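You operate a simulated robot arm through the tools that you are given. There is no shell and no other tool.

You run a simulated two-armed robot. Do the job below in one go: nothing can be reset, and whatever is moved stays where it is left.

Task
Clamp cover 56 and brush its dust off with the wash tray's cleaner.
Fine: clamp before brushing; brush back on the ledge, tray lid shut; the cover stays clamped. What is to be rubbed or washed off counts as gone when no trace of it is left.

The check looks at the end state, three seconds after you hand in, the way a careful person would. Anything else that was tipped, shoved, dropped, spilled or broken makes it a failure. A push-on lid holds only when it is set on centred and level and pressed home; a screw cap is set on level and turned clockwise until tight.

Robot
Two 7-joint arms with fingered hands on one trunk that stands fixed in place. Base frame: the origin is at the foot of the trunk, x ahead of it, y to its left, z up; the work surface is at about z = 84. Lengths are in cm, angles in rad, forces in N, time in s.
The left shoulder is at [6, 12.6, 120.5], the right one opposite. With the tool pointing down near the work surface each hand reaches from about 34 to 72 cm from the base axis, measured 20 degrees to its own side. Payload 2.5 kg a hand.
The tool frame of a hand sits at the grasp point between the pads (the TCP): z along the fingers, y along the line on which they close. The tips reach 3 cm beyond it. Largest opening 10.4 cm; the body of the gripper starts 3.5 cm behind the TCP. The gripper is a hand of 5 fingers: y runs from the thumb to the fingers, the wrist lies at [-1.5, -10.4, -17.8] in the tool frame.
Orientation is that of the tool frame in the base frame, as a unit quaternion [w, x, y, z]. With the fingers straight down and the wrist toward the robot, the tool's x, y and z point along [0, 1, 0], [1, 0, 0] and [0, 0, -1] of the base frame.

Tools
- The arms move only by the tool drive_tool. It takes "left_targets", "right_targets" or both (then of equal length, played together; a hand with none holds still); each is a list of rows, each an object of numbers (a shift or turn left out is 0): "tx", "ty", "tz": the shift along the base's x, y, z in cm; "rx", "ry", "rz": the turn, a rotation vector about the base's x, y, z in rad. In form: [{"tx": .., "ty": .., "tz": .., "rx": .., "ry": .., "rz": ..}, ...]. A call has 1 to 20 rows; each row is the pose to reach, as a shift and turn from the pose commanded when the call began. A row lasts 0.2 s, in which the tool goes at most 5 cm and 0.15 rad; a call with a longer step from one row to the next is refused whole. A pose out of reach is approached as far as the arm can. The call stops where the force on the tool passes 40 N (or 10 N more than at its start, if that is more) or the arm is blocked; 0.2 s more then pass. In this call time passes only in rows, and 0.2 s behind the last. The reply holds the time, the measured pose of the TCP, the force on the tool along the base axes, the opening and the grip force, in the units named above and with some noise, with the torque about the TCP (base axes, N m) and any sound that the robot's microphone picked up.
- Cameras (640 x 400 px; columns grow to the right, rows downward): "scene" is now at [11.37, -3.94, 140.71]; the picture's right is [-0.47, -0.88, 0.00], its down [-0.56, 0.30, -0.77] and it looks along [0.68, -0.36, -0.64] (base axes); focal length 281 px, centre (320, 200). "left" rides on the left gripper at [-8, -7.8, -14.1] in its tool frame; the picture's right is [-0.78, -0.30, 0.56], its down [0.53, -0.78, 0.33] and it looks along [0.33, 0.56, 0.76] (tool axes); focal length 247 px, centre (320, 200). "right" rides on the right gripper at [8, -7.8, -14.1] in its tool frame; the picture's right is [-0.78, 0.30, -0.56], its down [-0.53, -0.78, 0.33] and it looks along [-0.33, 0.56, 0.76] (tool axes); focal length 247 px, centre (320, 200). There is no depth. A picture from a camera that has moved, and an enlarged one, comes with that camera's place and axes in the base frame and with its lens.
- grab_frame(camera): a new picture of that camera. The clock stands still meanwhile.
- raise_lower(by): slides the trunk up (or, below 0, down) by that many cm; the arms and the scene camera ride with it, the base frame stays. It gives what a move gives, with no picture.
- move_fingers(index, middle, ring, little, thumb_bend, thumb_turn, hand): sets how far each is bent, from 0 (flat) to 1 (curled in); at 0.3 the hand is open as for a grip, at 0.7 the pads meet at the TCP. One left out holds its place. A second passes; each finger stops where it meets its share of the squeeze, and holds until it gets a number again. It is the only way to open and close the hand. It gives what a move gives, with no picture; readings hold the bend of each and the force on index, middle, ring, little, thumb and palm. thumb_turn goes from beside the hand (0) to across from the fingers (1), as for a grip.
- head_to(pan, tilt): turns the head with the scene camera to pan (to the left, within 1.501 rad either way) and tilt (down, from -0.506 to 1.204), counted from straight ahead of the robot. It gives what a move gives.
- inspect(camera, box): a new picture of the part [left, top, right, bottom] of that camera's present view, enlarged. The clock stands still meanwhile.
- finish_job(): hands the job in; it is judged then, once.

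Places have to be worked out from the pictures, the camera data and where the tool is seen. Open the grippers and draw the arms clear of the work before you hand the job in, unless the task says otherwise.

The tools are called after ">>>" by a JSON object that holds its "name" and its "arguments". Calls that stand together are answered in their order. drive_tool: Moves the arms, as the interface text tells. Its arguments: {"type":"object","properties":{"left_targets":{"type":"array","items":{"type":"object","properties":{"tx":{"type":"number"},"ty":{"type":"number"},"tz":{"type":"number"},"rx":{"type":"number"},"ry":{"type":"number"},"rz":{"type":"number"}}}},"right_targets":{"type":"array","items":{"type":"object","properties":{"tx":{"type":"number"},"ty":{"type":"number"},"tz":{"type":"number"},"rx":{"type":"number"},"ry":{"type":"number"},"rz":{"type":"number"}}}}},"required":[]} The other tools are called the same way: raise_lower (by) slides the trunk up or down; move_fingers (index, middle, ring, little, thumb_bend, thumb_turn, hand) moves the fingers one by one; head_to (pan, tilt) turns the head that bears the scene camera; grab_frame (camera) takes a picture; inspect (camera, box) takes an enlarged picture of a part of a camera's view; finish_job () hands the job in.

At the start:

```text
time: 0.0
left_eef_pos: [52.35, 0.05, 122.02]
left_orientation: [0.0, 0.707, 0.707, 0.0]
left_force: [0.4, 0.1, -0.7]
left_ft_torque: [0.04, -0.04, 0.01]
left_opening: 10.35
left_gripper_force: 0.0
left_shape: jaw
left_bend: [0.3, 0.3, 0.3, 0.3, 0.3, 0.98]
left_finger forces: [0.1, 0.1, 0.0, 0.0, 0.1, 0.1]
right_eef_pos: [37.28, -38.01, 111.3]
right_orientation: [0.0, 0.707, 0.707, 0.0]
right_force: [0.4, 0.0, 0.4]
right_ft_torque: [-0.01, -0.01, 0.04]
right_opening: 10.38
right_gripper_force: 0.1
right_shape: jaw
right_bend: [0.3, 0.3, 0.3, 0.3, 0.3, 0.98]
right_finger forces: [0.1, 0.0, 0.0, 0.0, 0.0, 0.0]
trunk travel left (down, up): [-60.0, 34.0]
head pan, tilt: [-0.49, 0.691]
```

scene: 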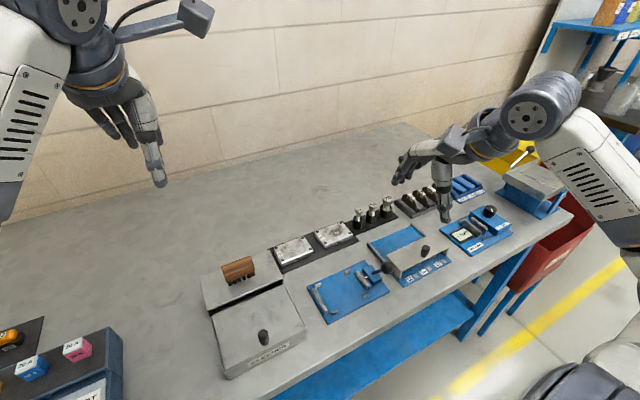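
right: 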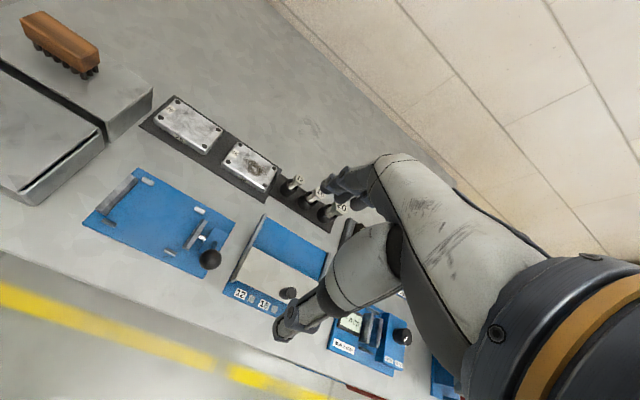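
left: 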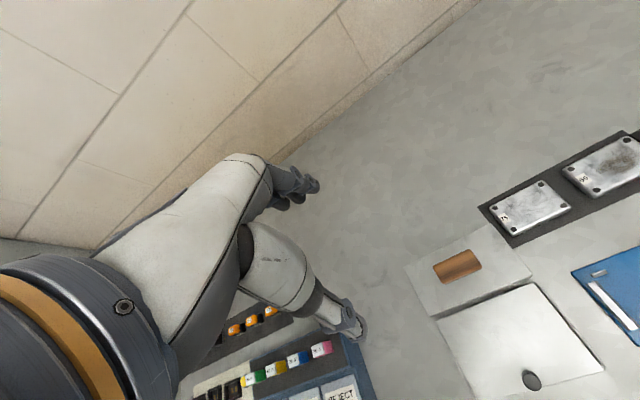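

I start by looking closer at the bench: covers, the clamp fixture and the wash tray with its brush.

>>> {"name": "inspect", "arguments": {"camera": "scene", "box": [190, 200, 350, 300]}}

>>> {"name": "inspect", "arguments": {"camera": "scene", "box": [190, 250, 400, 390]}}

>>> {"name": "inspect", "arguments": {"camera": "scene", "box": [340, 150, 540, 290]}}

>>> {"name": "inspect", "arguments": {"camera": "right", "box": [80, 80, 340, 280]}}

>>> {"name": "inspect", "arguments": {"camera": "left", "box": [400, 120, 640, 400]}}

```text
4.00 times, centred on (270, 250) of scene
camera zoom: at [11.37, -3.94, 140.71], right [-0.47, -0.88, 0.0], down [-0.56, 0.3, -0.77], along [0.68, -0.36, -0.64], focal length 1124 px, centre (520, 0)
```

zoom: 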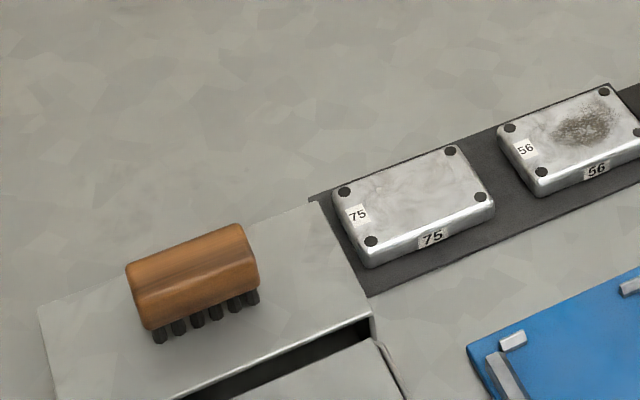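

```text
2.86 times, centred on (295, 320) of scene
camera zoom: at [11.37, -3.94, 140.71], right [-0.47, -0.88, 0.0], down [-0.56, 0.3, -0.77], along [0.68, -0.36, -0.64], focal length 803 px, centre (391, -143)
```

zoom: 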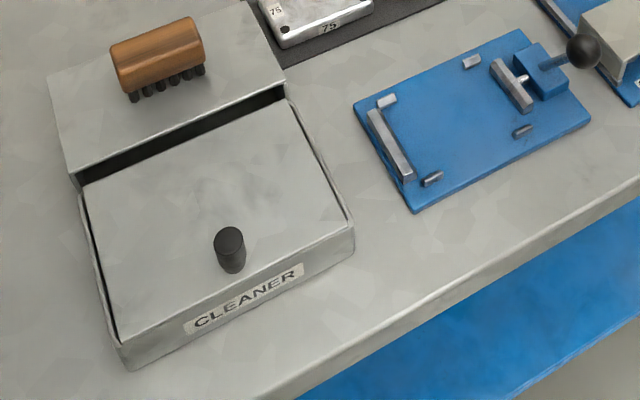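

```text
2.86 times, centred on (440, 220) of scene
camera zoom: at [11.37, -3.94, 140.71], right [-0.47, -0.88, 0.0], down [-0.56, 0.3, -0.77], along [0.68, -0.36, -0.64], focal length 803 px, centre (-23, 143)
```

zoom: 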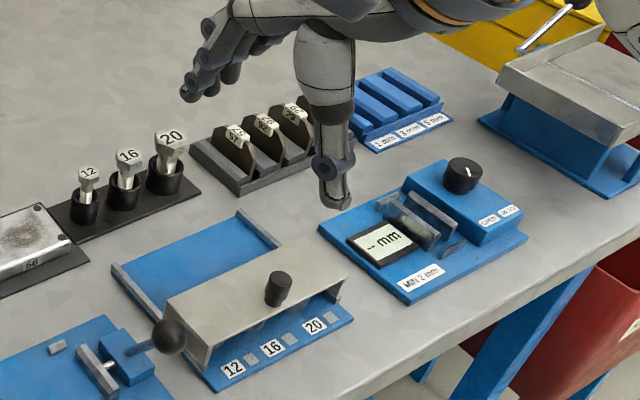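

```text
2.00 times, centred on (210, 180) of right
camera zoom: at [29.59, -29.75, 125.34], right [0.3, -0.78, 0.56], down [-0.78, -0.53, -0.33], along [0.56, -0.33, -0.76], focal length 494 px, centre (540, 240)
```

zoom: 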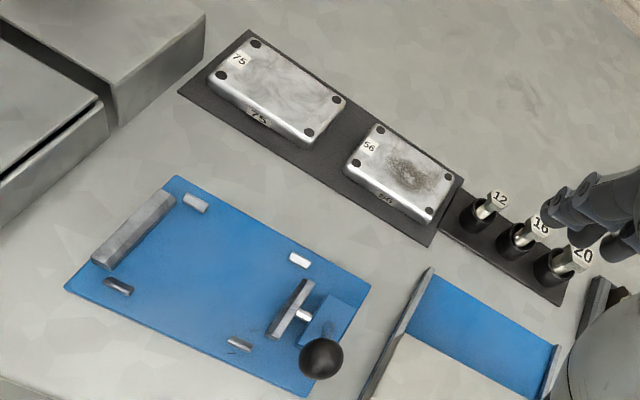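

```text
1.43 times, centred on (520, 260) of left
camera zoom: at [44.43, -7.91, 136.18], right [-0.3, -0.78, -0.56], down [-0.78, 0.53, -0.33], along [0.56, 0.33, -0.76], focal length 353 px, centre (34, 114)
```

zoom: 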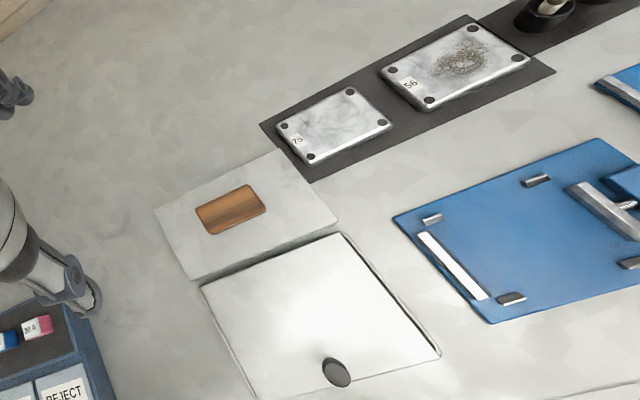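

Cover 56 sits near (56, -32), the clamp plate near (40, -26.5), the brush near (51, -6), and the tray knob near (36.4, -6.2). I zoom in on the clamp, the tray and the brush to see how they work.

>>> {"name": "inspect", "arguments": {"camera": "scene", "box": [300, 250, 396, 330]}}

>>> {"name": "inspect", "arguments": {"camera": "right", "box": [80, 160, 240, 280]}}

>>> {"name": "inspect", "arguments": {"camera": "scene", "box": [200, 260, 310, 380]}}

>>> {"name": "inspect", "arguments": {"camera": "scene", "box": [195, 245, 275, 315]}}

>>> {"name": "inspect", "arguments": {"camera": "right", "box": [0, 0, 160, 120]}}

>>> {"name": "inspect", "arguments": {"camera": "left", "box": [400, 220, 640, 400]}}

```text
5.00 times, centred on (348, 290) of scene
camera zoom: at [11.37, -3.94, 140.71], right [-0.47, -0.88, 0.0], down [-0.56, 0.3, -0.77], along [0.68, -0.36, -0.64], focal length 1405 px, centre (180, -250)
```

zoom: 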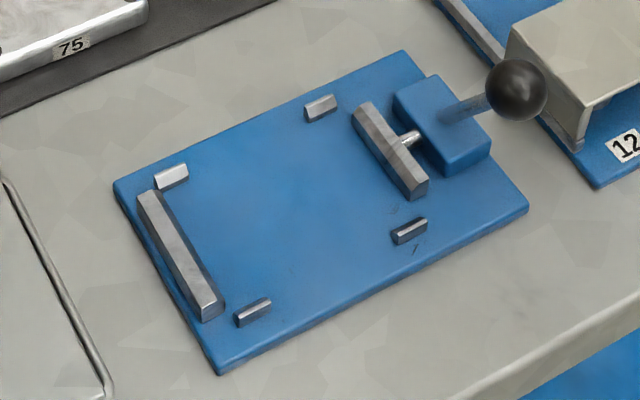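

```text
3.33 times, centred on (160, 220) of right
camera zoom: at [29.59, -29.75, 125.34], right [0.3, -0.78, 0.56], down [-0.78, -0.53, -0.33], along [0.56, -0.33, -0.76], focal length 823 px, centre (853, 133)
```

zoom: 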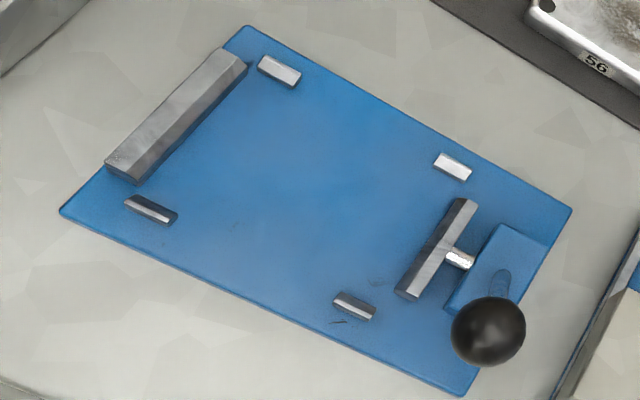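

```text
3.33 times, centred on (255, 320) of scene
camera zoom: at [11.37, -3.94, 140.71], right [-0.47, -0.88, 0.0], down [-0.56, 0.3, -0.77], along [0.68, -0.36, -0.64], focal length 936 px, centre (537, -200)
```

zoom: 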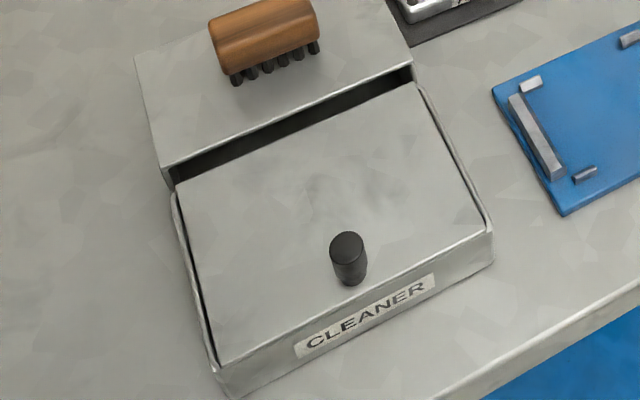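

```text
5.71 times, centred on (235, 280) of scene
camera zoom: at [11.37, -3.94, 140.71], right [-0.47, -0.88, 0.0], down [-0.56, 0.3, -0.77], along [0.68, -0.36, -0.64], focal length 1605 px, centre (806, -257)
```

zoom: 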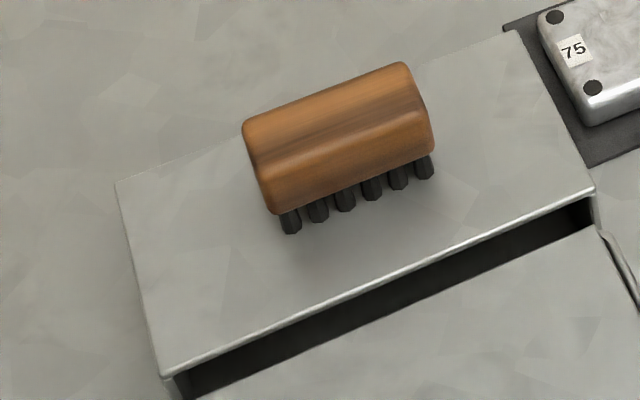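

```text
3.33 times, centred on (80, 60) of right
camera zoom: at [29.59, -29.75, 125.34], right [0.3, -0.78, 0.56], down [-0.78, -0.53, -0.33], along [0.56, -0.33, -0.76], focal length 823 px, centre (1120, 667)
```

zoom: 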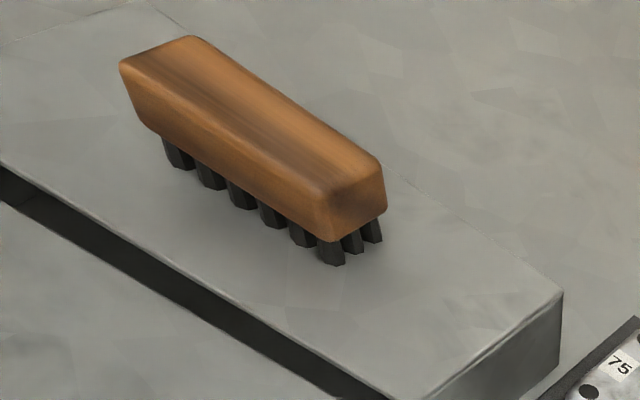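

```text
2.22 times, centred on (520, 310) of left
camera zoom: at [44.43, -7.91, 136.18], right [-0.3, -0.78, -0.56], down [-0.78, 0.53, -0.33], along [0.56, 0.33, -0.76], focal length 549 px, centre (-124, -44)
```

zoom: 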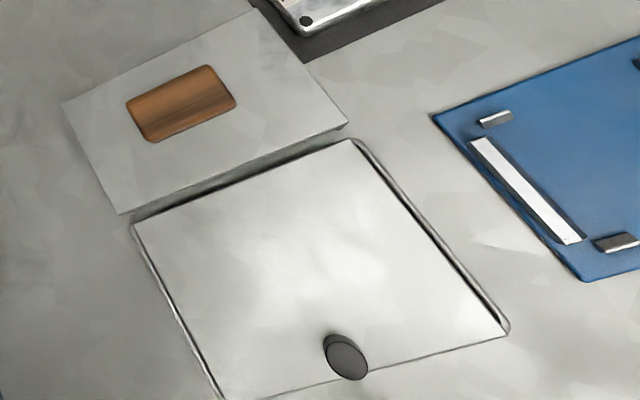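

The clamp's lever leans toward the robot from its block (ball near (36.8,-33.2,92.3)), and the tray lid seems to run in under the ledge. I zoom on the cover and on the hand geometry.

>>> {"name": "inspect", "arguments": {"camera": "scene", "box": [305, 210, 369, 260]}}

>>> {"name": "inspect", "arguments": {"camera": "right", "box": [210, 130, 300, 200]}}

>>> {"name": "inspect", "arguments": {"camera": "right", "box": [260, 120, 460, 360]}}

>>> {"name": "inspect", "arguments": {"camera": "scene", "box": [380, 110, 540, 240]}}

>>> {"name": "inspect", "arguments": {"camera": "scene", "box": [60, 60, 220, 200]}}

```text
8.00 times, centred on (337, 235) of scene
camera zoom: at [11.37, -3.94, 140.71], right [-0.47, -0.88, 0.0], down [-0.56, 0.3, -0.77], along [0.68, -0.36, -0.64], focal length 2248 px, centre (184, -80)
```

zoom: 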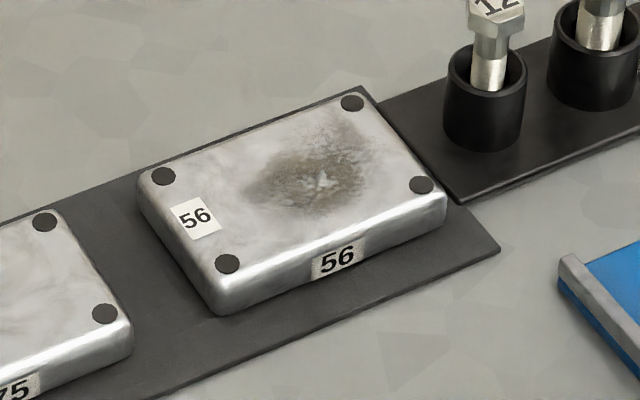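

```text
5.71 times, centred on (255, 165) of right
camera zoom: at [29.59, -29.75, 125.34], right [0.3, -0.78, 0.56], down [-0.78, -0.53, -0.33], along [0.56, -0.33, -0.76], focal length 1411 px, centre (691, 400)
```

zoom: 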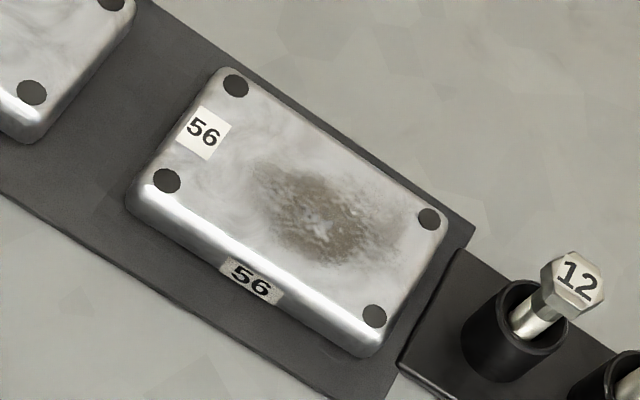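

```text
1.67 times, centred on (360, 240) of right
camera zoom: at [29.59, -29.75, 125.34], right [0.3, -0.78, 0.56], down [-0.78, -0.53, -0.33], along [0.56, -0.33, -0.76], focal length 412 px, centre (253, 133)
```

zoom: 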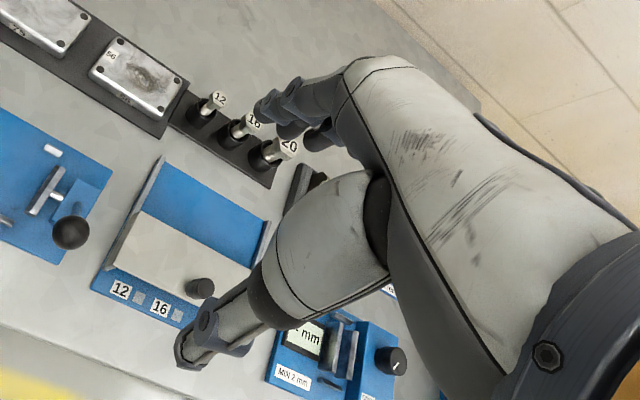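

```text
3.08 times, centred on (460, 175) of scene
camera zoom: at [11.37, -3.94, 140.71], right [-0.47, -0.88, 0.0], down [-0.56, 0.3, -0.77], along [0.68, -0.36, -0.64], focal length 864 px, centre (-111, 277)
```

zoom: 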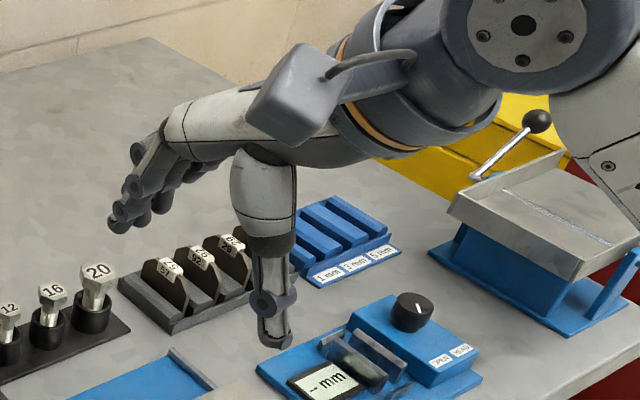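

```text
2.86 times, centred on (140, 130) of scene
camera zoom: at [11.37, -3.94, 140.71], right [-0.47, -0.88, 0.0], down [-0.56, 0.3, -0.77], along [0.68, -0.36, -0.64], focal length 803 px, centre (834, 400)
```

zoom: 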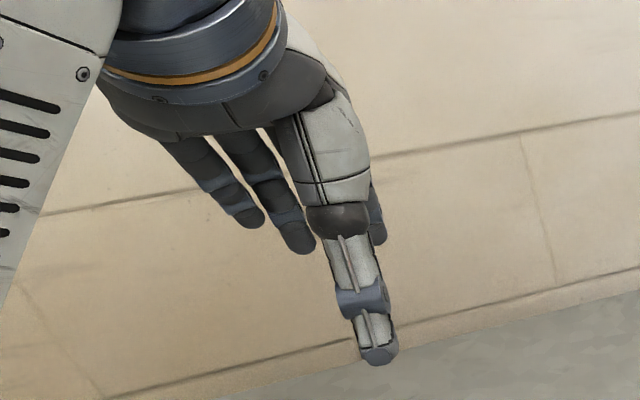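

Thumb tips lie about 5 cm to the -x side of the TCP as expected; I want to see how the four fingers are spread along the tool's x axis before gripping near the guides.

>>> {"name": "inspect", "arguments": {"camera": "scene", "box": [385, 140, 475, 230]}}

>>> {"name": "inspect", "arguments": {"camera": "left", "box": [220, 140, 400, 360]}}

>>> {"name": "inspect", "arguments": {"camera": "right", "box": [260, 140, 420, 360]}}

```text
4.44 times, centred on (430, 185) of scene
camera zoom: at [11.37, -3.94, 140.71], right [-0.47, -0.88, 0.0], down [-0.56, 0.3, -0.77], along [0.68, -0.36, -0.64], focal length 1249 px, centre (-169, 267)
```

zoom: 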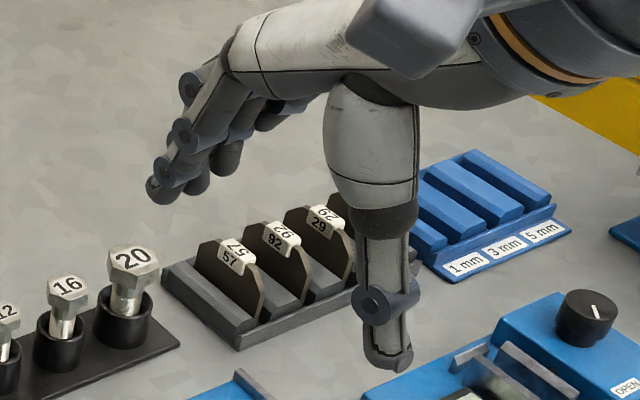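

```text
1.82 times, centred on (310, 250) of left
camera zoom: at [44.43, -7.91, 136.18], right [-0.3, -0.78, -0.56], down [-0.78, 0.53, -0.33], along [0.56, 0.33, -0.76], focal length 449 px, centre (338, 109)
```

zoom: 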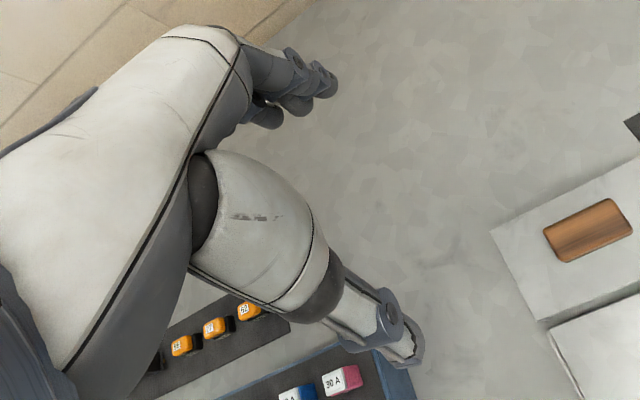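

```text
1.82 times, centred on (340, 250) of right
camera zoom: at [29.59, -29.75, 125.34], right [0.3, -0.78, 0.56], down [-0.78, -0.53, -0.33], along [0.56, -0.33, -0.76], focal length 449 px, centre (284, 109)
```

zoom: 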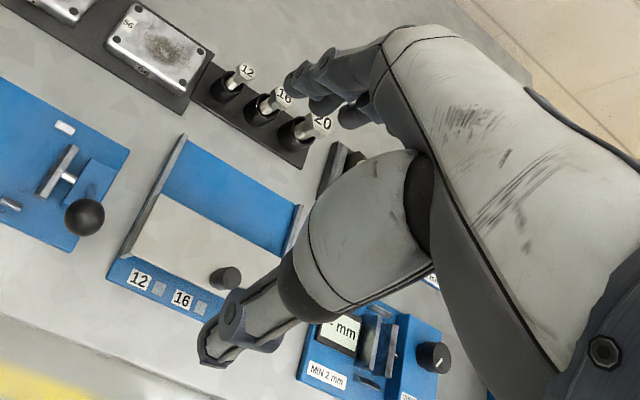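

Fingers sit at roughly +1.1, -0.8, -2.6 and -4.5 cm along tool x on the right hand, with the thumb at 0. So I'll pinch with thumb, index and middle, and hold ring and little flat to clear the guides. First I park the left arm out of the way and set the right fingers.

>>> {"name": "drive_tool", "arguments": {"left_targets": [{"tx": -1, "ty": 4.5}, {"tx": -2, "ty": 9}, {"tx": -3, "ty": 13.5}, {"tx": -4, "ty": 18}, {"tx": -5, "ty": 22.5}, {"tx": -6, "ty": 26}]}}

>>> {"name": "move_fingers", "arguments": {"hand": "right", "ring": 0, "little": 0}}

```text
time: 1.4
left_eef_pos: [46.19, 26.16, 121.89]
left_orientation: [-0.001, 0.708, 0.707, 0.0]
left_force: [-0.2, 0.1, 0.3]
left_ft_torque: [0.01, 0.0, -0.05]
left_opening: 10.36
left_gripper_force: 0.1
left_shape: jaw
left_bend: [0.3, 0.3, 0.3, 0.3, 0.3, 0.98]
left_finger forces: [0.0, 0.1, 0.1, 0.0, 0.0, 0.0]
right_eef_pos: [37.27, -37.76, 111.15]
right_orientation: [0.0, 0.707, 0.707, 0.0]
right_force: [-0.4, 0.1, -0.6]
right_ft_torque: [-0.01, 0.02, 0.01]
right_opening: 10.36
right_gripper_force: 0.1
right_shape: jaw
right_bend: [0.3, 0.3, 0.3, 0.3, 0.3, 0.98]
right_finger forces: [0.1, 0.1, 0.0, 0.1, 0.0, 0.1]
trunk travel left (down, up): [-60.0, 34.0]
head pan, tilt: [-0.49, 0.691]
```

```text
time: 2.4
left_eef_pos: [46.16, 26.04, 121.98]
left_orientation: [0.001, 0.707, 0.707, 0.0]
left_force: [0.6, 0.1, 0.3]
left_ft_torque: [0.0, 0.0, 0.0]
left_opening: 10.38
left_gripper_force: 0.0
left_shape: jaw
left_bend: [0.3, 0.3, 0.3, 0.3, 0.3, 0.98]
left_finger forces: [0.1, 0.0, 0.0, 0.0, 0.1, 0.0]
right_eef_pos: [37.38, -37.87, 111.28]
right_orientation: [0.0, 0.707, 0.707, 0.0]
right_force: [0.0, -0.3, 0.4]
right_ft_torque: [-0.03, 0.0, 0.01]
right_opening: 10.29
right_gripper_force: 0.0
right_shape: fingers
right_bend: [0.3, 0.3, 0.0, 0.0, 0.3, 0.98]
right_finger forces: [0.0, 0.0, 0.1, 0.0, 0.0, 0.0]
trunk travel left (down, up): [-60.0, 34.0]
head pan, tilt: [-0.49, 0.691]
```

The right ring and little fingers are flat. Now I move the right hand above cover 56, staying high first and then coming down to about z = 97.

>>> {"name": "drive_tool", "arguments": {"right_targets": [{"tx": 4.5, "ty": 1.5}, {"tx": 9, "ty": 3}, {"tx": 13.5, "ty": 4.5}, {"tx": 18, "ty": 6}, {"tx": 18.7, "ty": 6.1, "tz": -3}, {"tx": 18.7, "ty": 6.1, "tz": -7}, {"tx": 18.7, "ty": 6.1, "tz": -11}, {"tx": 18.7, "ty": 6.1, "tz": -14.3}, {"tx": 18.7, "ty": 6.1, "tz": -14.3}]}}

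>>> {"name": "grab_frame", "arguments": {"camera": "right"}}

>>> {"name": "grab_frame", "arguments": {"camera": "scene"}}

```text
time: 4.4
left_eef_pos: [46.19, 25.98, 121.98]
left_orientation: [0.001, 0.707, 0.707, 0.0]
left_force: [-0.1, 0.7, -0.4]
left_ft_torque: [0.01, 0.03, -0.03]
left_opening: 10.36
left_gripper_force: 0.1
left_shape: jaw
left_bend: [0.3, 0.3, 0.3, 0.3, 0.3, 0.98]
left_finger forces: [0.0, 0.1, 0.1, 0.0, 0.0, 0.0]
right_eef_pos: [56.08, -31.61, 97.18]
right_orientation: [0.0, 0.708, 0.707, 0.001]
right_force: [0.6, 0.7, -0.3]
right_ft_torque: [-0.06, 0.01, 0.0]
right_opening: 10.3
right_gripper_force: 0.0
right_shape: fingers
right_bend: [0.3, 0.3, 0.0, 0.0, 0.3, 0.98]
right_finger forces: [0.1, 0.0, 0.0, 0.0, 0.0, 0.0]
trunk travel left (down, up): [-60.0, 34.0]
head pan, tilt: [-0.49, 0.691]
```

```text
taken
camera right: at [48.4, -23.62, 111.19], right [0.3, -0.78, 0.56], down [-0.78, -0.53, -0.33], along [0.56, -0.33, -0.76], focal length 247 px, centre (320, 200)
```

right: 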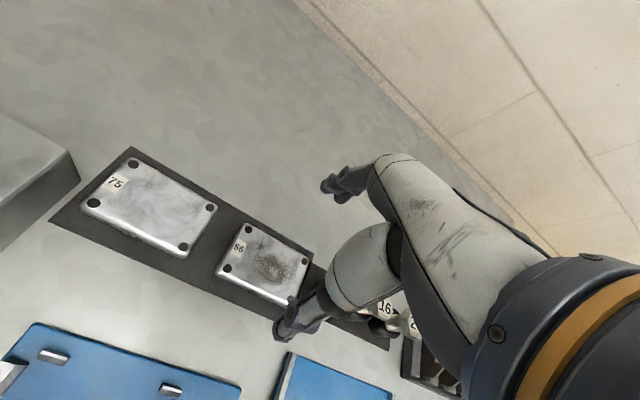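

```text
taken
camera scene: at [11.36, -3.93, 140.72], right [-0.47, -0.88, 0.0], down [-0.56, 0.3, -0.77], along [0.68, -0.36, -0.64], focal length 281 px, centre (320, 200)
```

scene: 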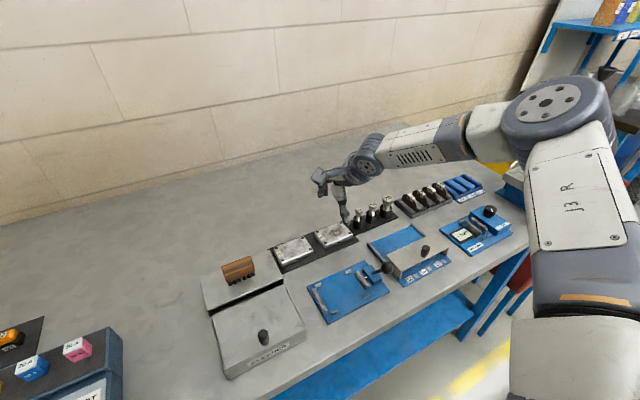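

The scene camera still sees the hand and cover well. I zoom in to check alignment of thumb and fingers about the cover.

>>> {"name": "inspect", "arguments": {"camera": "scene", "box": [290, 155, 402, 265]}}

>>> {"name": "inspect", "arguments": {"camera": "right", "box": [200, 140, 400, 360]}}

```text
3.64 times, centred on (346, 210) of scene
camera zoom: at [11.36, -3.93, 140.72], right [-0.47, -0.88, 0.0], down [-0.56, 0.3, -0.77], along [0.68, -0.36, -0.64], focal length 1022 px, centre (226, 164)
```

zoom: 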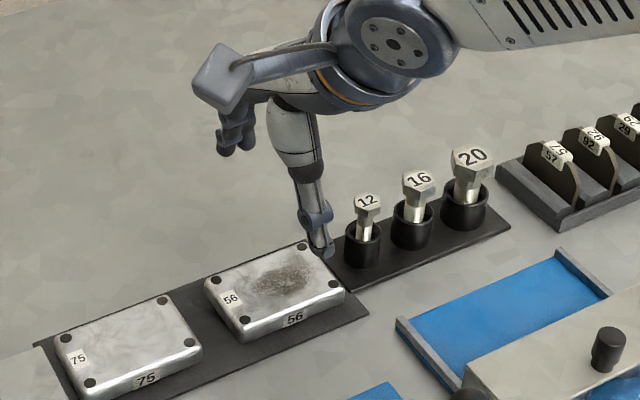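

```text
1.82 times, centred on (300, 250) of right
camera zoom: at [48.4, -23.62, 111.19], right [0.3, -0.78, 0.56], down [-0.78, -0.53, -0.33], along [0.56, -0.33, -0.76], focal length 449 px, centre (356, 109)
```

zoom: 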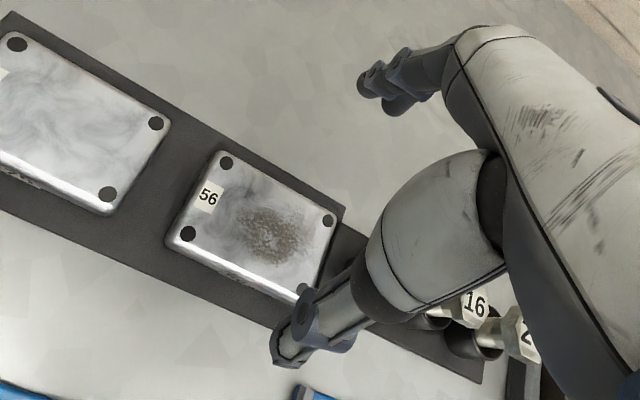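

The hand is aligned: cover centre reads (56.0, -31.75) and thumb tip about (51, -32, 94). I go down to TCP z of about 88, so the tips stay about 0.7 cm above the mat, on both sides of the cover.

>>> {"name": "drive_tool", "arguments": {"right_targets": [{"tx": 0, "ty": 0.1, "tz": -3}, {"tx": 0, "ty": 0.1, "tz": -6}, {"tx": 0, "ty": 0.1, "tz": -8}, {"tx": 0, "ty": 0.1, "tz": -9}, {"tx": 0, "ty": 0.1, "tz": -9}]}}

>>> {"name": "inspect", "arguments": {"camera": "scene", "box": [290, 175, 402, 265]}}

>>> {"name": "grab_frame", "arguments": {"camera": "right"}}

```text
time: 5.6
left_eef_pos: [46.25, 26.12, 121.93]
left_orientation: [0.0, 0.707, 0.707, 0.001]
left_force: [0.8, 0.6, -0.6]
left_ft_torque: [-0.02, 0.0, 0.01]
left_opening: 10.37
left_gripper_force: 0.0
left_shape: jaw
left_bend: [0.3, 0.3, 0.3, 0.3, 0.3, 0.98]
left_finger forces: [0.1, 0.0, 0.0, 0.0, 0.1, 0.1]
right_eef_pos: [54.56, -31.56, 89.71]
right_orientation: [-0.001, 0.707, 0.707, 0.0]
right_force: [0.0, 0.8, -0.1]
right_ft_torque: [-0.04, 0.01, 0.02]
right_opening: 10.28
right_gripper_force: 0.0
right_shape: fingers
right_bend: [0.3, 0.3, 0.0, 0.0, 0.3, 0.98]
right_finger forces: [0.0, 0.0, 0.0, 0.0, 0.0, 0.1]
right hand out of reach, approached as far as the arm can: row 3, 4, 5
trunk travel left (down, up): [-60.0, 34.0]
head pan, tilt: [-0.49, 0.691]
```

```text
4.44 times, centred on (346, 220) of scene
camera zoom: at [11.37, -3.95, 140.71], right [-0.47, -0.88, 0.0], down [-0.56, 0.3, -0.77], along [0.68, -0.36, -0.64], focal length 1249 px, centre (204, 111)
```

zoom: 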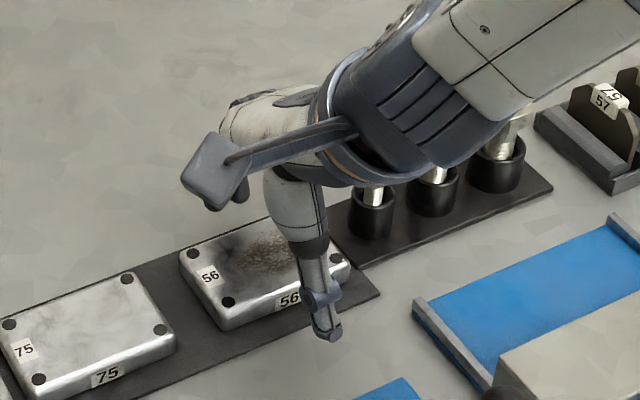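

```text
taken
camera right: at [46.77, -23.44, 103.84], right [0.3, -0.78, 0.56], down [-0.78, -0.53, -0.33], along [0.55, -0.33, -0.76], focal length 247 px, centre (320, 200)
```

right: 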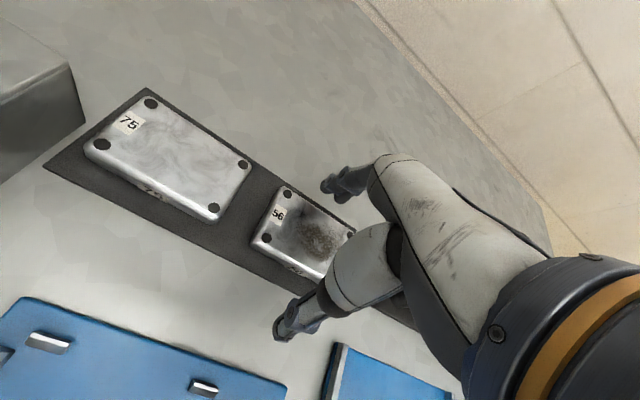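

The reach ends at this trunk height (the hand stopped 1.5 cm short). I lift the hand back up, then lower the trunk by 10 cm so the arm reaches better.

>>> {"name": "drive_tool", "arguments": {"right_targets": [{"tz": 3}, {"tz": 7.5}, {"tz": 12}, {"tz": 16}, {"tz": 20}, {"tz": 20}]}}

>>> {"name": "raise_lower", "arguments": {"by": -10}}

>>> {"name": "grab_frame", "arguments": {"camera": "scene"}}

>>> {"name": "grab_frame", "arguments": {"camera": "right"}}

```text
time: 7.0
left_eef_pos: [46.33, 26.13, 121.88]
left_orientation: [-0.001, 0.707, 0.707, 0.0]
left_force: [-0.2, 1.0, 1.0]
left_ft_torque: [-0.05, 0.01, 0.01]
left_opening: 10.39
left_gripper_force: 0.1
left_shape: jaw
left_bend: [0.3, 0.3, 0.3, 0.3, 0.3, 0.98]
left_finger forces: [0.0, 0.0, 0.0, 0.1, 0.0, 0.0]
right_eef_pos: [54.74, -31.65, 109.72]
right_orientation: [0.001, 0.707, 0.708, 0.0]
right_force: [-0.2, 0.5, 0.1]
right_ft_torque: [0.01, -0.04, -0.02]
right_opening: 10.28
right_gripper_force: 0.0
right_shape: fingers
right_bend: [0.3, 0.3, 0.0, 0.0, 0.3, 0.98]
right_finger forces: [0.1, 0.1, 0.0, 0.0, 0.0, 0.0]
right hand out of reach, approached as far as the arm can: row 1
trunk travel left (down, up): [-60.0, 34.0]
head pan, tilt: [-0.49, 0.691]
```

```text
time: 8.3
left_eef_pos: [46.26, 26.08, 111.95]
left_orientation: [0.0, 0.707, 0.707, 0.0]
left_force: [0.0, -0.1, -0.3]
left_ft_torque: [-0.01, -0.03, 0.02]
left_opening: 10.36
left_gripper_force: 0.1
left_shape: jaw
left_bend: [0.3, 0.3, 0.3, 0.3, 0.3, 0.98]
left_finger forces: [0.0, 0.0, 0.1, 0.0, 0.1, 0.0]
right_eef_pos: [54.73, -31.53, 99.82]
right_orientation: [-0.001, 0.707, 0.707, 0.001]
right_force: [-0.4, 0.0, -0.7]
right_ft_torque: [0.02, 0.04, 0.04]
right_opening: 10.28
right_gripper_force: 0.1
right_shape: fingers
right_bend: [0.3, 0.3, 0.0, 0.0, 0.3, 0.98]
right_finger forces: [0.0, 0.1, 0.1, 0.0, 0.0, 0.0]
trunk travel left (down, up): [-50.0, 44.0]
head pan, tilt: [-0.49, 0.691]
```

```text
taken
camera scene: at [11.36, -3.94, 130.72], right [-0.47, -0.88, 0.0], down [-0.56, 0.3, -0.77], along [0.68, -0.36, -0.64], focal length 281 px, centre (320, 200)
```

scene: 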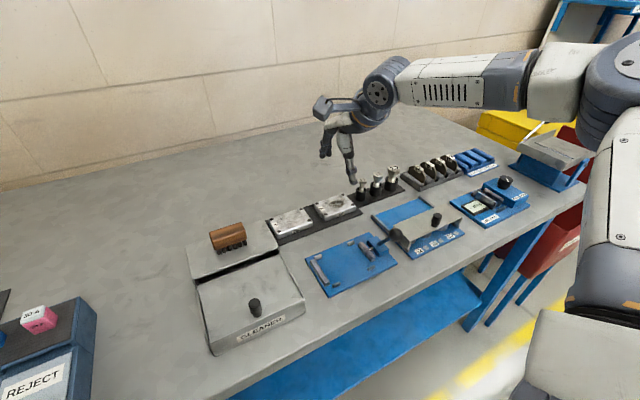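

```text
taken
camera right: at [47.06, -23.5, 113.92], right [0.3, -0.78, 0.56], down [-0.78, -0.53, -0.33], along [0.56, -0.33, -0.76], focal length 247 px, centre (320, 200)
```

right: 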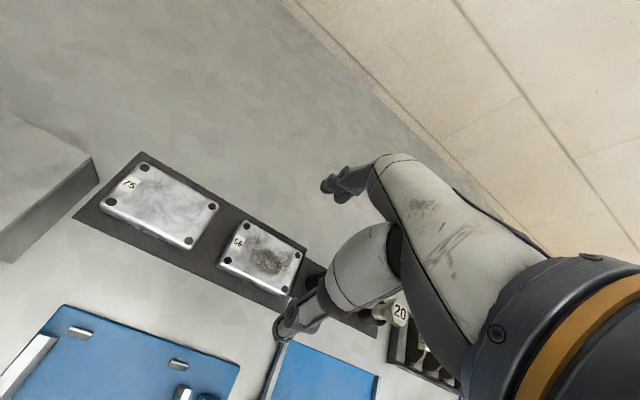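

Now the hand is at about (54.7, -31.6, 99.8). I move 1.3 cm ahead and come down toward z = 88 in steps.

>>> {"name": "drive_tool", "arguments": {"right_targets": [{"tx": 1.3, "ty": -0.2, "tz": -1}, {"tx": 1.3, "ty": -0.2, "tz": -4}, {"tx": 1.3, "ty": -0.2, "tz": -7}, {"tx": 1.3, "ty": -0.2, "tz": -9}, {"tx": 1.3, "ty": -0.2, "tz": -10.5}, {"tx": 1.3, "ty": -0.2, "tz": -11.6}, {"tx": 1.3, "ty": -0.2, "tz": -11.6}]}}

>>> {"name": "inspect", "arguments": {"camera": "scene", "box": [290, 145, 402, 245]}}

>>> {"name": "grab_frame", "arguments": {"camera": "right"}}

```text
time: 9.9
left_eef_pos: [46.32, 26.0, 112.04]
left_orientation: [0.0, 0.708, 0.707, 0.0]
left_force: [0.4, 0.3, 0.3]
left_ft_torque: [0.04, -0.02, 0.0]
left_opening: 10.38
left_gripper_force: 0.1
left_shape: jaw
left_bend: [0.3, 0.3, 0.3, 0.3, 0.3, 0.98]
left_finger forces: [0.0, 0.0, 0.1, 0.0, 0.0, 0.1]
right_eef_pos: [56.02, -31.69, 88.16]
right_orientation: [0.0, 0.707, 0.707, 0.0]
right_force: [-0.2, 0.9, -0.2]
right_ft_torque: [0.04, -0.01, 0.02]
right_opening: 10.32
right_gripper_force: 0.0
right_shape: fingers
right_bend: [0.3, 0.3, 0.0, 0.0, 0.3, 0.98]
right_finger forces: [0.1, 0.0, 0.1, 0.0, 0.0, 0.1]
trunk travel left (down, up): [-50.0, 44.0]
head pan, tilt: [-0.49, 0.691]
```

```text
4.00 times, centred on (346, 195) of scene
camera zoom: at [11.37, -3.94, 130.71], right [-0.47, -0.88, 0.0], down [-0.56, 0.3, -0.77], along [0.68, -0.36, -0.64], focal length 1124 px, centre (216, 220)
```

zoom: 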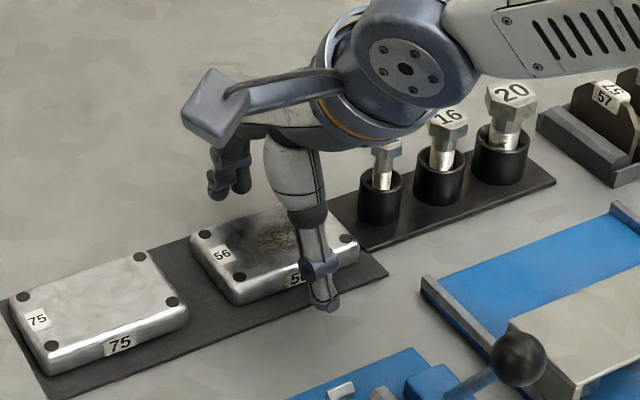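

```text
taken
camera right: at [48.23, -23.65, 102.26], right [0.3, -0.78, 0.56], down [-0.78, -0.53, -0.33], along [0.56, -0.33, -0.76], focal length 247 px, centre (320, 200)
```

right: 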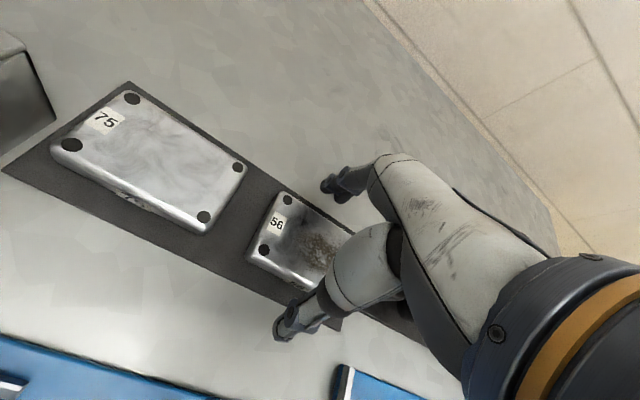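

The hand is around the cover with no contact. I bend index, middle and thumb part-way (0.4) and check fingertip height against the cover before squeezing.

>>> {"name": "move_fingers", "arguments": {"hand": "right", "index": 0.4, "middle": 0.4, "thumb_bend": 0.4}}

>>> {"name": "inspect", "arguments": {"camera": "scene", "box": [320, 165, 384, 225]}}

>>> {"name": "inspect", "arguments": {"camera": "right", "box": [240, 140, 400, 350]}}

```text
time: 10.9
left_eef_pos: [46.28, 26.22, 111.81]
left_orientation: [0.001, 0.707, 0.708, 0.0]
left_force: [-0.7, -0.7, -0.5]
left_ft_torque: [0.03, -0.01, -0.01]
left_opening: 10.39
left_gripper_force: 0.1
left_shape: jaw
left_bend: [0.3, 0.3, 0.3, 0.3, 0.3, 0.98]
left_finger forces: [0.1, 0.0, 0.0, 0.1, 0.1, 0.0]
right_eef_pos: [55.96, -31.74, 88.14]
right_orientation: [0.0, 0.707, 0.707, -0.001]
right_force: [0.7, -0.8, 0.6]
right_ft_torque: [-0.03, -0.01, -0.02]
right_opening: 7.86
right_gripper_force: 0.1
right_shape: fingers
right_bend: [0.4, 0.4, 0.0, 0.0, 0.4, 0.98]
right_finger forces: [0.0, 0.0, 0.0, 0.1, 0.0, 0.0]
trunk travel left (down, up): [-50.0, 44.0]
head pan, tilt: [-0.49, 0.691]
```

```text
6.67 times, centred on (352, 195) of scene
camera zoom: at [11.37, -3.94, 130.71], right [-0.47, -0.88, 0.0], down [-0.56, 0.3, -0.77], along [0.68, -0.36, -0.64], focal length 1873 px, centre (107, 233)
```

zoom: 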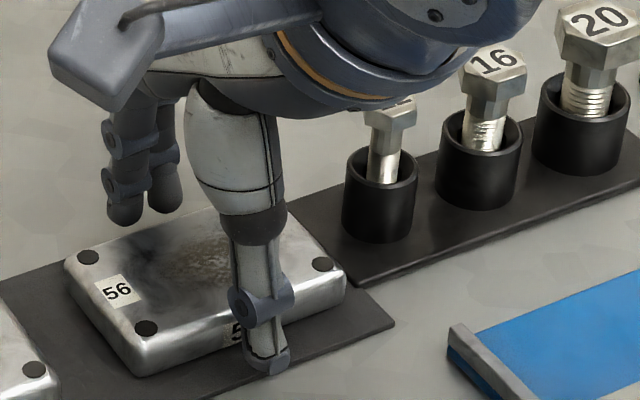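

```text
1.90 times, centred on (320, 245) of right
camera zoom: at [48.23, -23.65, 102.29], right [0.3, -0.78, 0.56], down [-0.78, -0.53, -0.33], along [0.56, -0.33, -0.76], focal length 470 px, centre (320, 114)
```

zoom: 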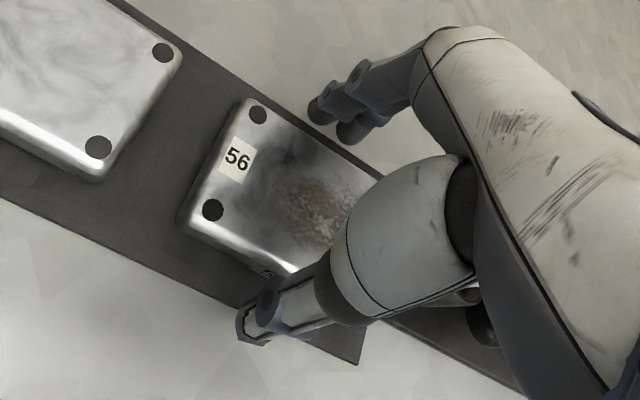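

Thumb tip is around z = 85 and the fingertips about 85.5, a shallow overlap with the 86.2 top. I lower 0.5 cm more and then close on the cover.

>>> {"name": "drive_tool", "arguments": {"right_targets": [{"tz": -0.3}, {"tz": -0.5}]}}

>>> {"name": "move_fingers", "arguments": {"hand": "right", "index": 0.46, "middle": 0.46, "thumb_bend": 0.46}}

>>> {"name": "inspect", "arguments": {"camera": "scene", "box": [320, 165, 384, 225]}}

>>> {"name": "inspect", "arguments": {"camera": "right", "box": [240, 140, 400, 350]}}

```text
time: 11.5
left_eef_pos: [46.24, 26.18, 111.93]
left_orientation: [0.0, 0.707, 0.707, 0.0]
left_force: [-0.4, -0.4, 0.0]
left_ft_torque: [-0.03, -0.01, 0.02]
left_opening: 10.38
left_gripper_force: 0.2
left_shape: jaw
left_bend: [0.3, 0.3, 0.3, 0.3, 0.3, 0.98]
left_finger forces: [0.1, 0.0, 0.1, 0.0, 0.0, 0.0]
right_eef_pos: [56.03, -31.65, 87.7]
right_orientation: [0.0, 0.707, 0.707, -0.001]
right_force: [0.5, -0.2, 0.1]
right_ft_torque: [-0.03, -0.01, 0.03]
right_opening: 7.83
right_gripper_force: 0.1
right_shape: fingers
right_bend: [0.4, 0.4, 0.0, 0.0, 0.4, 0.98]
right_finger forces: [0.1, 0.0, 0.0, 0.0, 0.1, 0.0]
trunk travel left (down, up): [-50.0, 44.0]
head pan, tilt: [-0.49, 0.691]
```

```text
time: 12.5
left_eef_pos: [46.18, 26.08, 111.91]
left_orientation: [0.0, 0.707, 0.707, 0.0]
left_force: [0.1, -0.1, 0.5]
left_ft_torque: [-0.04, -0.01, -0.01]
left_opening: 10.37
left_gripper_force: 0.0
left_shape: jaw
left_bend: [0.3, 0.3, 0.3, 0.3, 0.3, 0.98]
left_finger forces: [0.0, 0.0, 0.0, 0.0, 0.0, 0.1]
right_eef_pos: [56.03, -31.64, 87.76]
right_orientation: [0.0, 0.707, 0.707, 0.001]
right_force: [3.1, -0.2, 3.4]
right_ft_torque: [-0.06, -0.22, 0.05]
right_opening: 6.31
right_gripper_force: 1.7
right_shape: fingers
right_bend: [0.46, 0.43, 0.0, 0.0, 0.46, 0.98]
right_finger forces: [0.0, 3.8, 0.0, 0.1, 0.0, 0.1]
trunk travel left (down, up): [-50.0, 44.0]
head pan, tilt: [-0.49, 0.691]
```

```text
6.67 times, centred on (352, 195) of scene
camera zoom: at [11.37, -3.92, 130.72], right [-0.47, -0.88, 0.0], down [-0.56, 0.3, -0.77], along [0.68, -0.36, -0.64], focal length 1873 px, centre (107, 233)
```

zoom: 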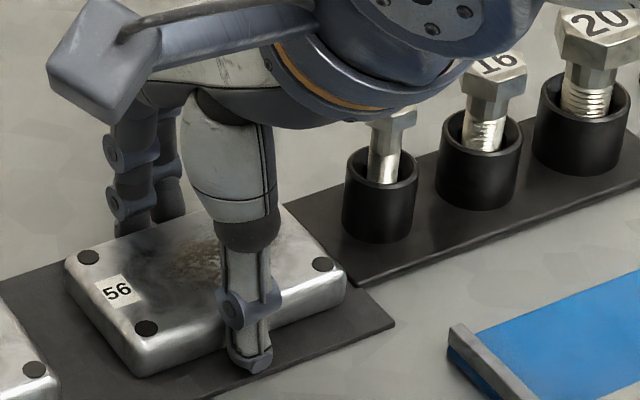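

```text
1.90 times, centred on (320, 245) of right
camera zoom: at [48.31, -23.62, 101.86], right [0.3, -0.78, 0.56], down [-0.78, -0.54, -0.33], along [0.56, -0.33, -0.76], focal length 470 px, centre (320, 114)
```

zoom: 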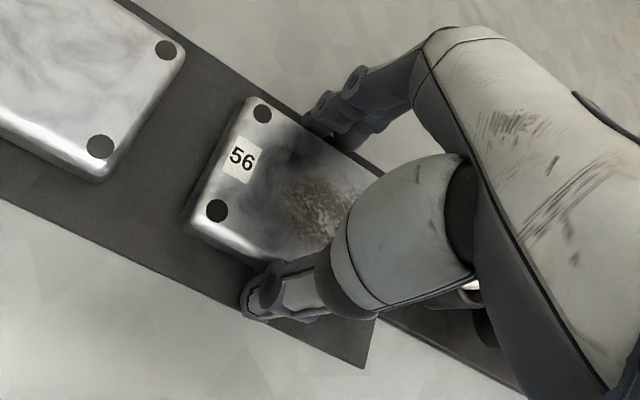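

Middle already touches (3.8 N) while index and thumb are still just clear, with the opening at 6.3. I close index and thumb a bit more to get opposing contact.

>>> {"name": "move_fingers", "arguments": {"hand": "right", "index": 0.5, "thumb_bend": 0.5}}

>>> {"name": "inspect", "arguments": {"camera": "scene", "box": [320, 165, 384, 225]}}

```text
time: 13.5
left_eef_pos: [46.23, 26.08, 112.0]
left_orientation: [0.0, 0.707, 0.707, 0.0]
left_force: [0.3, 0.6, 1.0]
left_ft_torque: [0.02, 0.01, -0.01]
left_opening: 10.35
left_gripper_force: 0.1
left_shape: jaw
left_bend: [0.3, 0.3, 0.3, 0.3, 0.3, 0.98]
left_finger forces: [0.0, 0.1, 0.0, 0.1, 0.0, 0.1]
right_eef_pos: [56.11, -31.63, 87.76]
right_orientation: [0.0, 0.707, 0.707, 0.001]
right_force: [2.9, -0.8, 4.6]
right_ft_torque: [-0.04, -0.27, 0.04]
right_opening: 5.78
right_gripper_force: 4.5
right_shape: fingers
right_bend: [0.48, 0.43, 0.0, 0.0, 0.48, 0.98]
right_finger forces: [1.7, 4.9, 0.0, 0.0, 1.8, 0.0]
trunk travel left (down, up): [-50.0, 44.0]
head pan, tilt: [-0.49, 0.691]
```

```text
6.67 times, centred on (352, 195) of scene
camera zoom: at [11.35, -3.91, 130.72], right [-0.47, -0.88, 0.0], down [-0.56, 0.3, -0.77], along [0.68, -0.36, -0.64], focal length 1873 px, centre (107, 233)
```

zoom: 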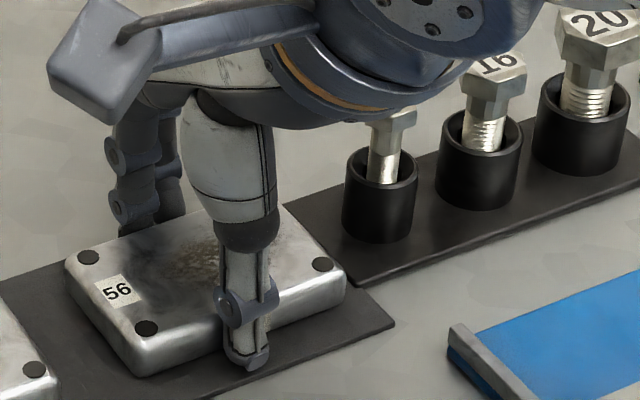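

Index and thumb oppose each other on the cover (1.7/1.8 N), while middle's longer tip presses on the mat (upward force 4.6 N). I ease all three, lift 0.4 cm and close again.

>>> {"name": "move_fingers", "arguments": {"hand": "right", "index": 0.45, "middle": 0.4, "thumb_bend": 0.45}}

>>> {"name": "drive_tool", "arguments": {"right_targets": [{"tz": 0.2}, {"tz": 0.4}]}}

>>> {"name": "move_fingers", "arguments": {"hand": "right", "index": 0.48, "middle": 0.5, "thumb_bend": 0.48}}

```text
time: 14.5
left_eef_pos: [46.22, 26.04, 112.01]
left_orientation: [0.0, 0.707, 0.707, 0.0]
left_force: [-0.1, 0.3, 0.5]
left_ft_torque: [0.01, 0.0, 0.02]
left_opening: 10.37
left_gripper_force: 0.1
left_shape: jaw
left_bend: [0.3, 0.3, 0.3, 0.3, 0.3, 0.98]
left_finger forces: [0.1, 0.1, 0.0, 0.1, 0.0, 0.0]
right_eef_pos: [56.05, -31.69, 87.67]
right_orientation: [0.0, 0.707, 0.707, 0.0]
right_force: [0.4, -0.3, 0.1]
right_ft_torque: [-0.03, 0.02, 0.04]
right_opening: 6.47
right_gripper_force: 0.1
right_shape: fingers
right_bend: [0.45, 0.4, 0.0, 0.0, 0.45, 0.98]
right_finger forces: [0.0, 0.0, 0.1, 0.0, 0.1, 0.0]
trunk travel left (down, up): [-50.0, 44.0]
head pan, tilt: [-0.49, 0.691]
```

```text
time: 15.1
left_eef_pos: [46.2, 26.08, 111.98]
left_orientation: [0.001, 0.707, 0.708, 0.0]
left_force: [0.3, 0.0, 0.4]
left_ft_torque: [0.0, -0.04, -0.01]
left_opening: 10.4
left_gripper_force: 0.1
left_shape: jaw
left_bend: [0.3, 0.3, 0.3, 0.3, 0.3, 0.98]
left_finger forces: [0.1, 0.0, 0.0, 0.1, 0.1, 0.0]
right_eef_pos: [56.05, -31.75, 88.12]
right_orientation: [0.0, 0.707, 0.707, 0.001]
right_force: [-0.1, -0.4, 0.3]
right_ft_torque: [0.02, 0.01, -0.02]
right_opening: 6.47
right_gripper_force: 0.1
right_shape: fingers
right_bend: [0.45, 0.4, 0.0, 0.0, 0.45, 0.98]
right_finger forces: [0.0, 0.0, 0.0, 0.0, 0.0, 0.0]
trunk travel left (down, up): [-50.0, 44.0]
head pan, tilt: [-0.49, 0.691]
```

```text
time: 16.1
left_eef_pos: [46.2, 26.1, 111.93]
left_orientation: [0.0, 0.707, 0.707, 0.001]
left_force: [0.6, 0.2, 0.4]
left_ft_torque: [0.01, 0.04, 0.0]
left_opening: 10.4
left_gripper_force: 0.1
left_shape: jaw
left_bend: [0.3, 0.3, 0.3, 0.3, 0.3, 0.98]
left_finger forces: [0.0, 0.0, 0.1, 0.0, 0.0, 0.1]
right_eef_pos: [56.11, -31.73, 88.07]
right_orientation: [0.0, 0.708, 0.707, 0.0]
right_force: [0.1, 0.2, 0.1]
right_ft_torque: [-0.03, 0.05, 0.03]
right_opening: 5.91
right_gripper_force: 0.9
right_shape: fingers
right_bend: [0.48, 0.49, 0.0, 0.0, 0.47, 0.98]
right_finger forces: [0.0, 1.0, 0.1, 0.0, 1.0, 0.1]
trunk travel left (down, up): [-50.0, 44.0]
head pan, tilt: [-0.49, 0.691]
```

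Balanced light contact on the cover now, no load on the mat. I squeeze firmly.

>>> {"name": "move_fingers", "arguments": {"hand": "right", "index": 0.6, "middle": 0.6, "thumb_bend": 0.6}}

>>> {"name": "inspect", "arguments": {"camera": "scene", "box": [320, 165, 384, 225]}}

>>> {"name": "inspect", "arguments": {"camera": "right", "box": [240, 140, 400, 350]}}

```text
time: 17.1
left_eef_pos: [46.23, 26.1, 111.98]
left_orientation: [0.0, 0.707, 0.707, 0.0]
left_force: [-0.3, 0.3, 0.7]
left_ft_torque: [0.01, 0.0, 0.02]
left_opening: 10.38
left_gripper_force: 0.2
left_shape: jaw
left_bend: [0.3, 0.3, 0.3, 0.3, 0.3, 0.98]
left_finger forces: [0.0, 0.1, 0.0, 0.0, 0.1, 0.0]
right_eef_pos: [56.2, -31.8, 88.08]
right_orientation: [0.0, 0.706, 0.708, 0.0]
right_force: [1.5, 0.2, 0.3]
right_ft_torque: [-0.05, -0.15, 0.05]
right_opening: 5.5
right_gripper_force: 11.8
right_shape: fingers
right_bend: [0.51, 0.53, 0.0, 0.0, 0.48, 0.97]
right_finger forces: [6.3, 6.4, 0.0, 0.0, 11.4, 0.1]
trunk travel left (down, up): [-50.0, 44.0]
head pan, tilt: [-0.49, 0.691]
```

```text
6.67 times, centred on (352, 195) of scene
camera zoom: at [11.37, -3.93, 130.71], right [-0.47, -0.88, 0.0], down [-0.56, 0.3, -0.77], along [0.68, -0.36, -0.64], focal length 1873 px, centre (107, 233)
```

zoom: 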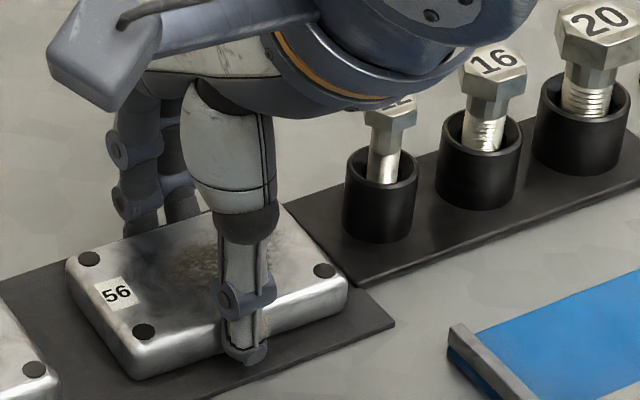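

```text
1.90 times, centred on (320, 245) of right
camera zoom: at [48.39, -23.67, 102.19], right [0.3, -0.78, 0.56], down [-0.78, -0.53, -0.33], along [0.56, -0.33, -0.76], focal length 470 px, centre (320, 114)
```

zoom: 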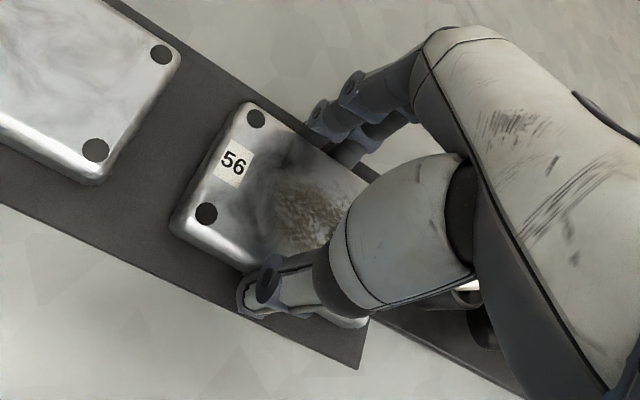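

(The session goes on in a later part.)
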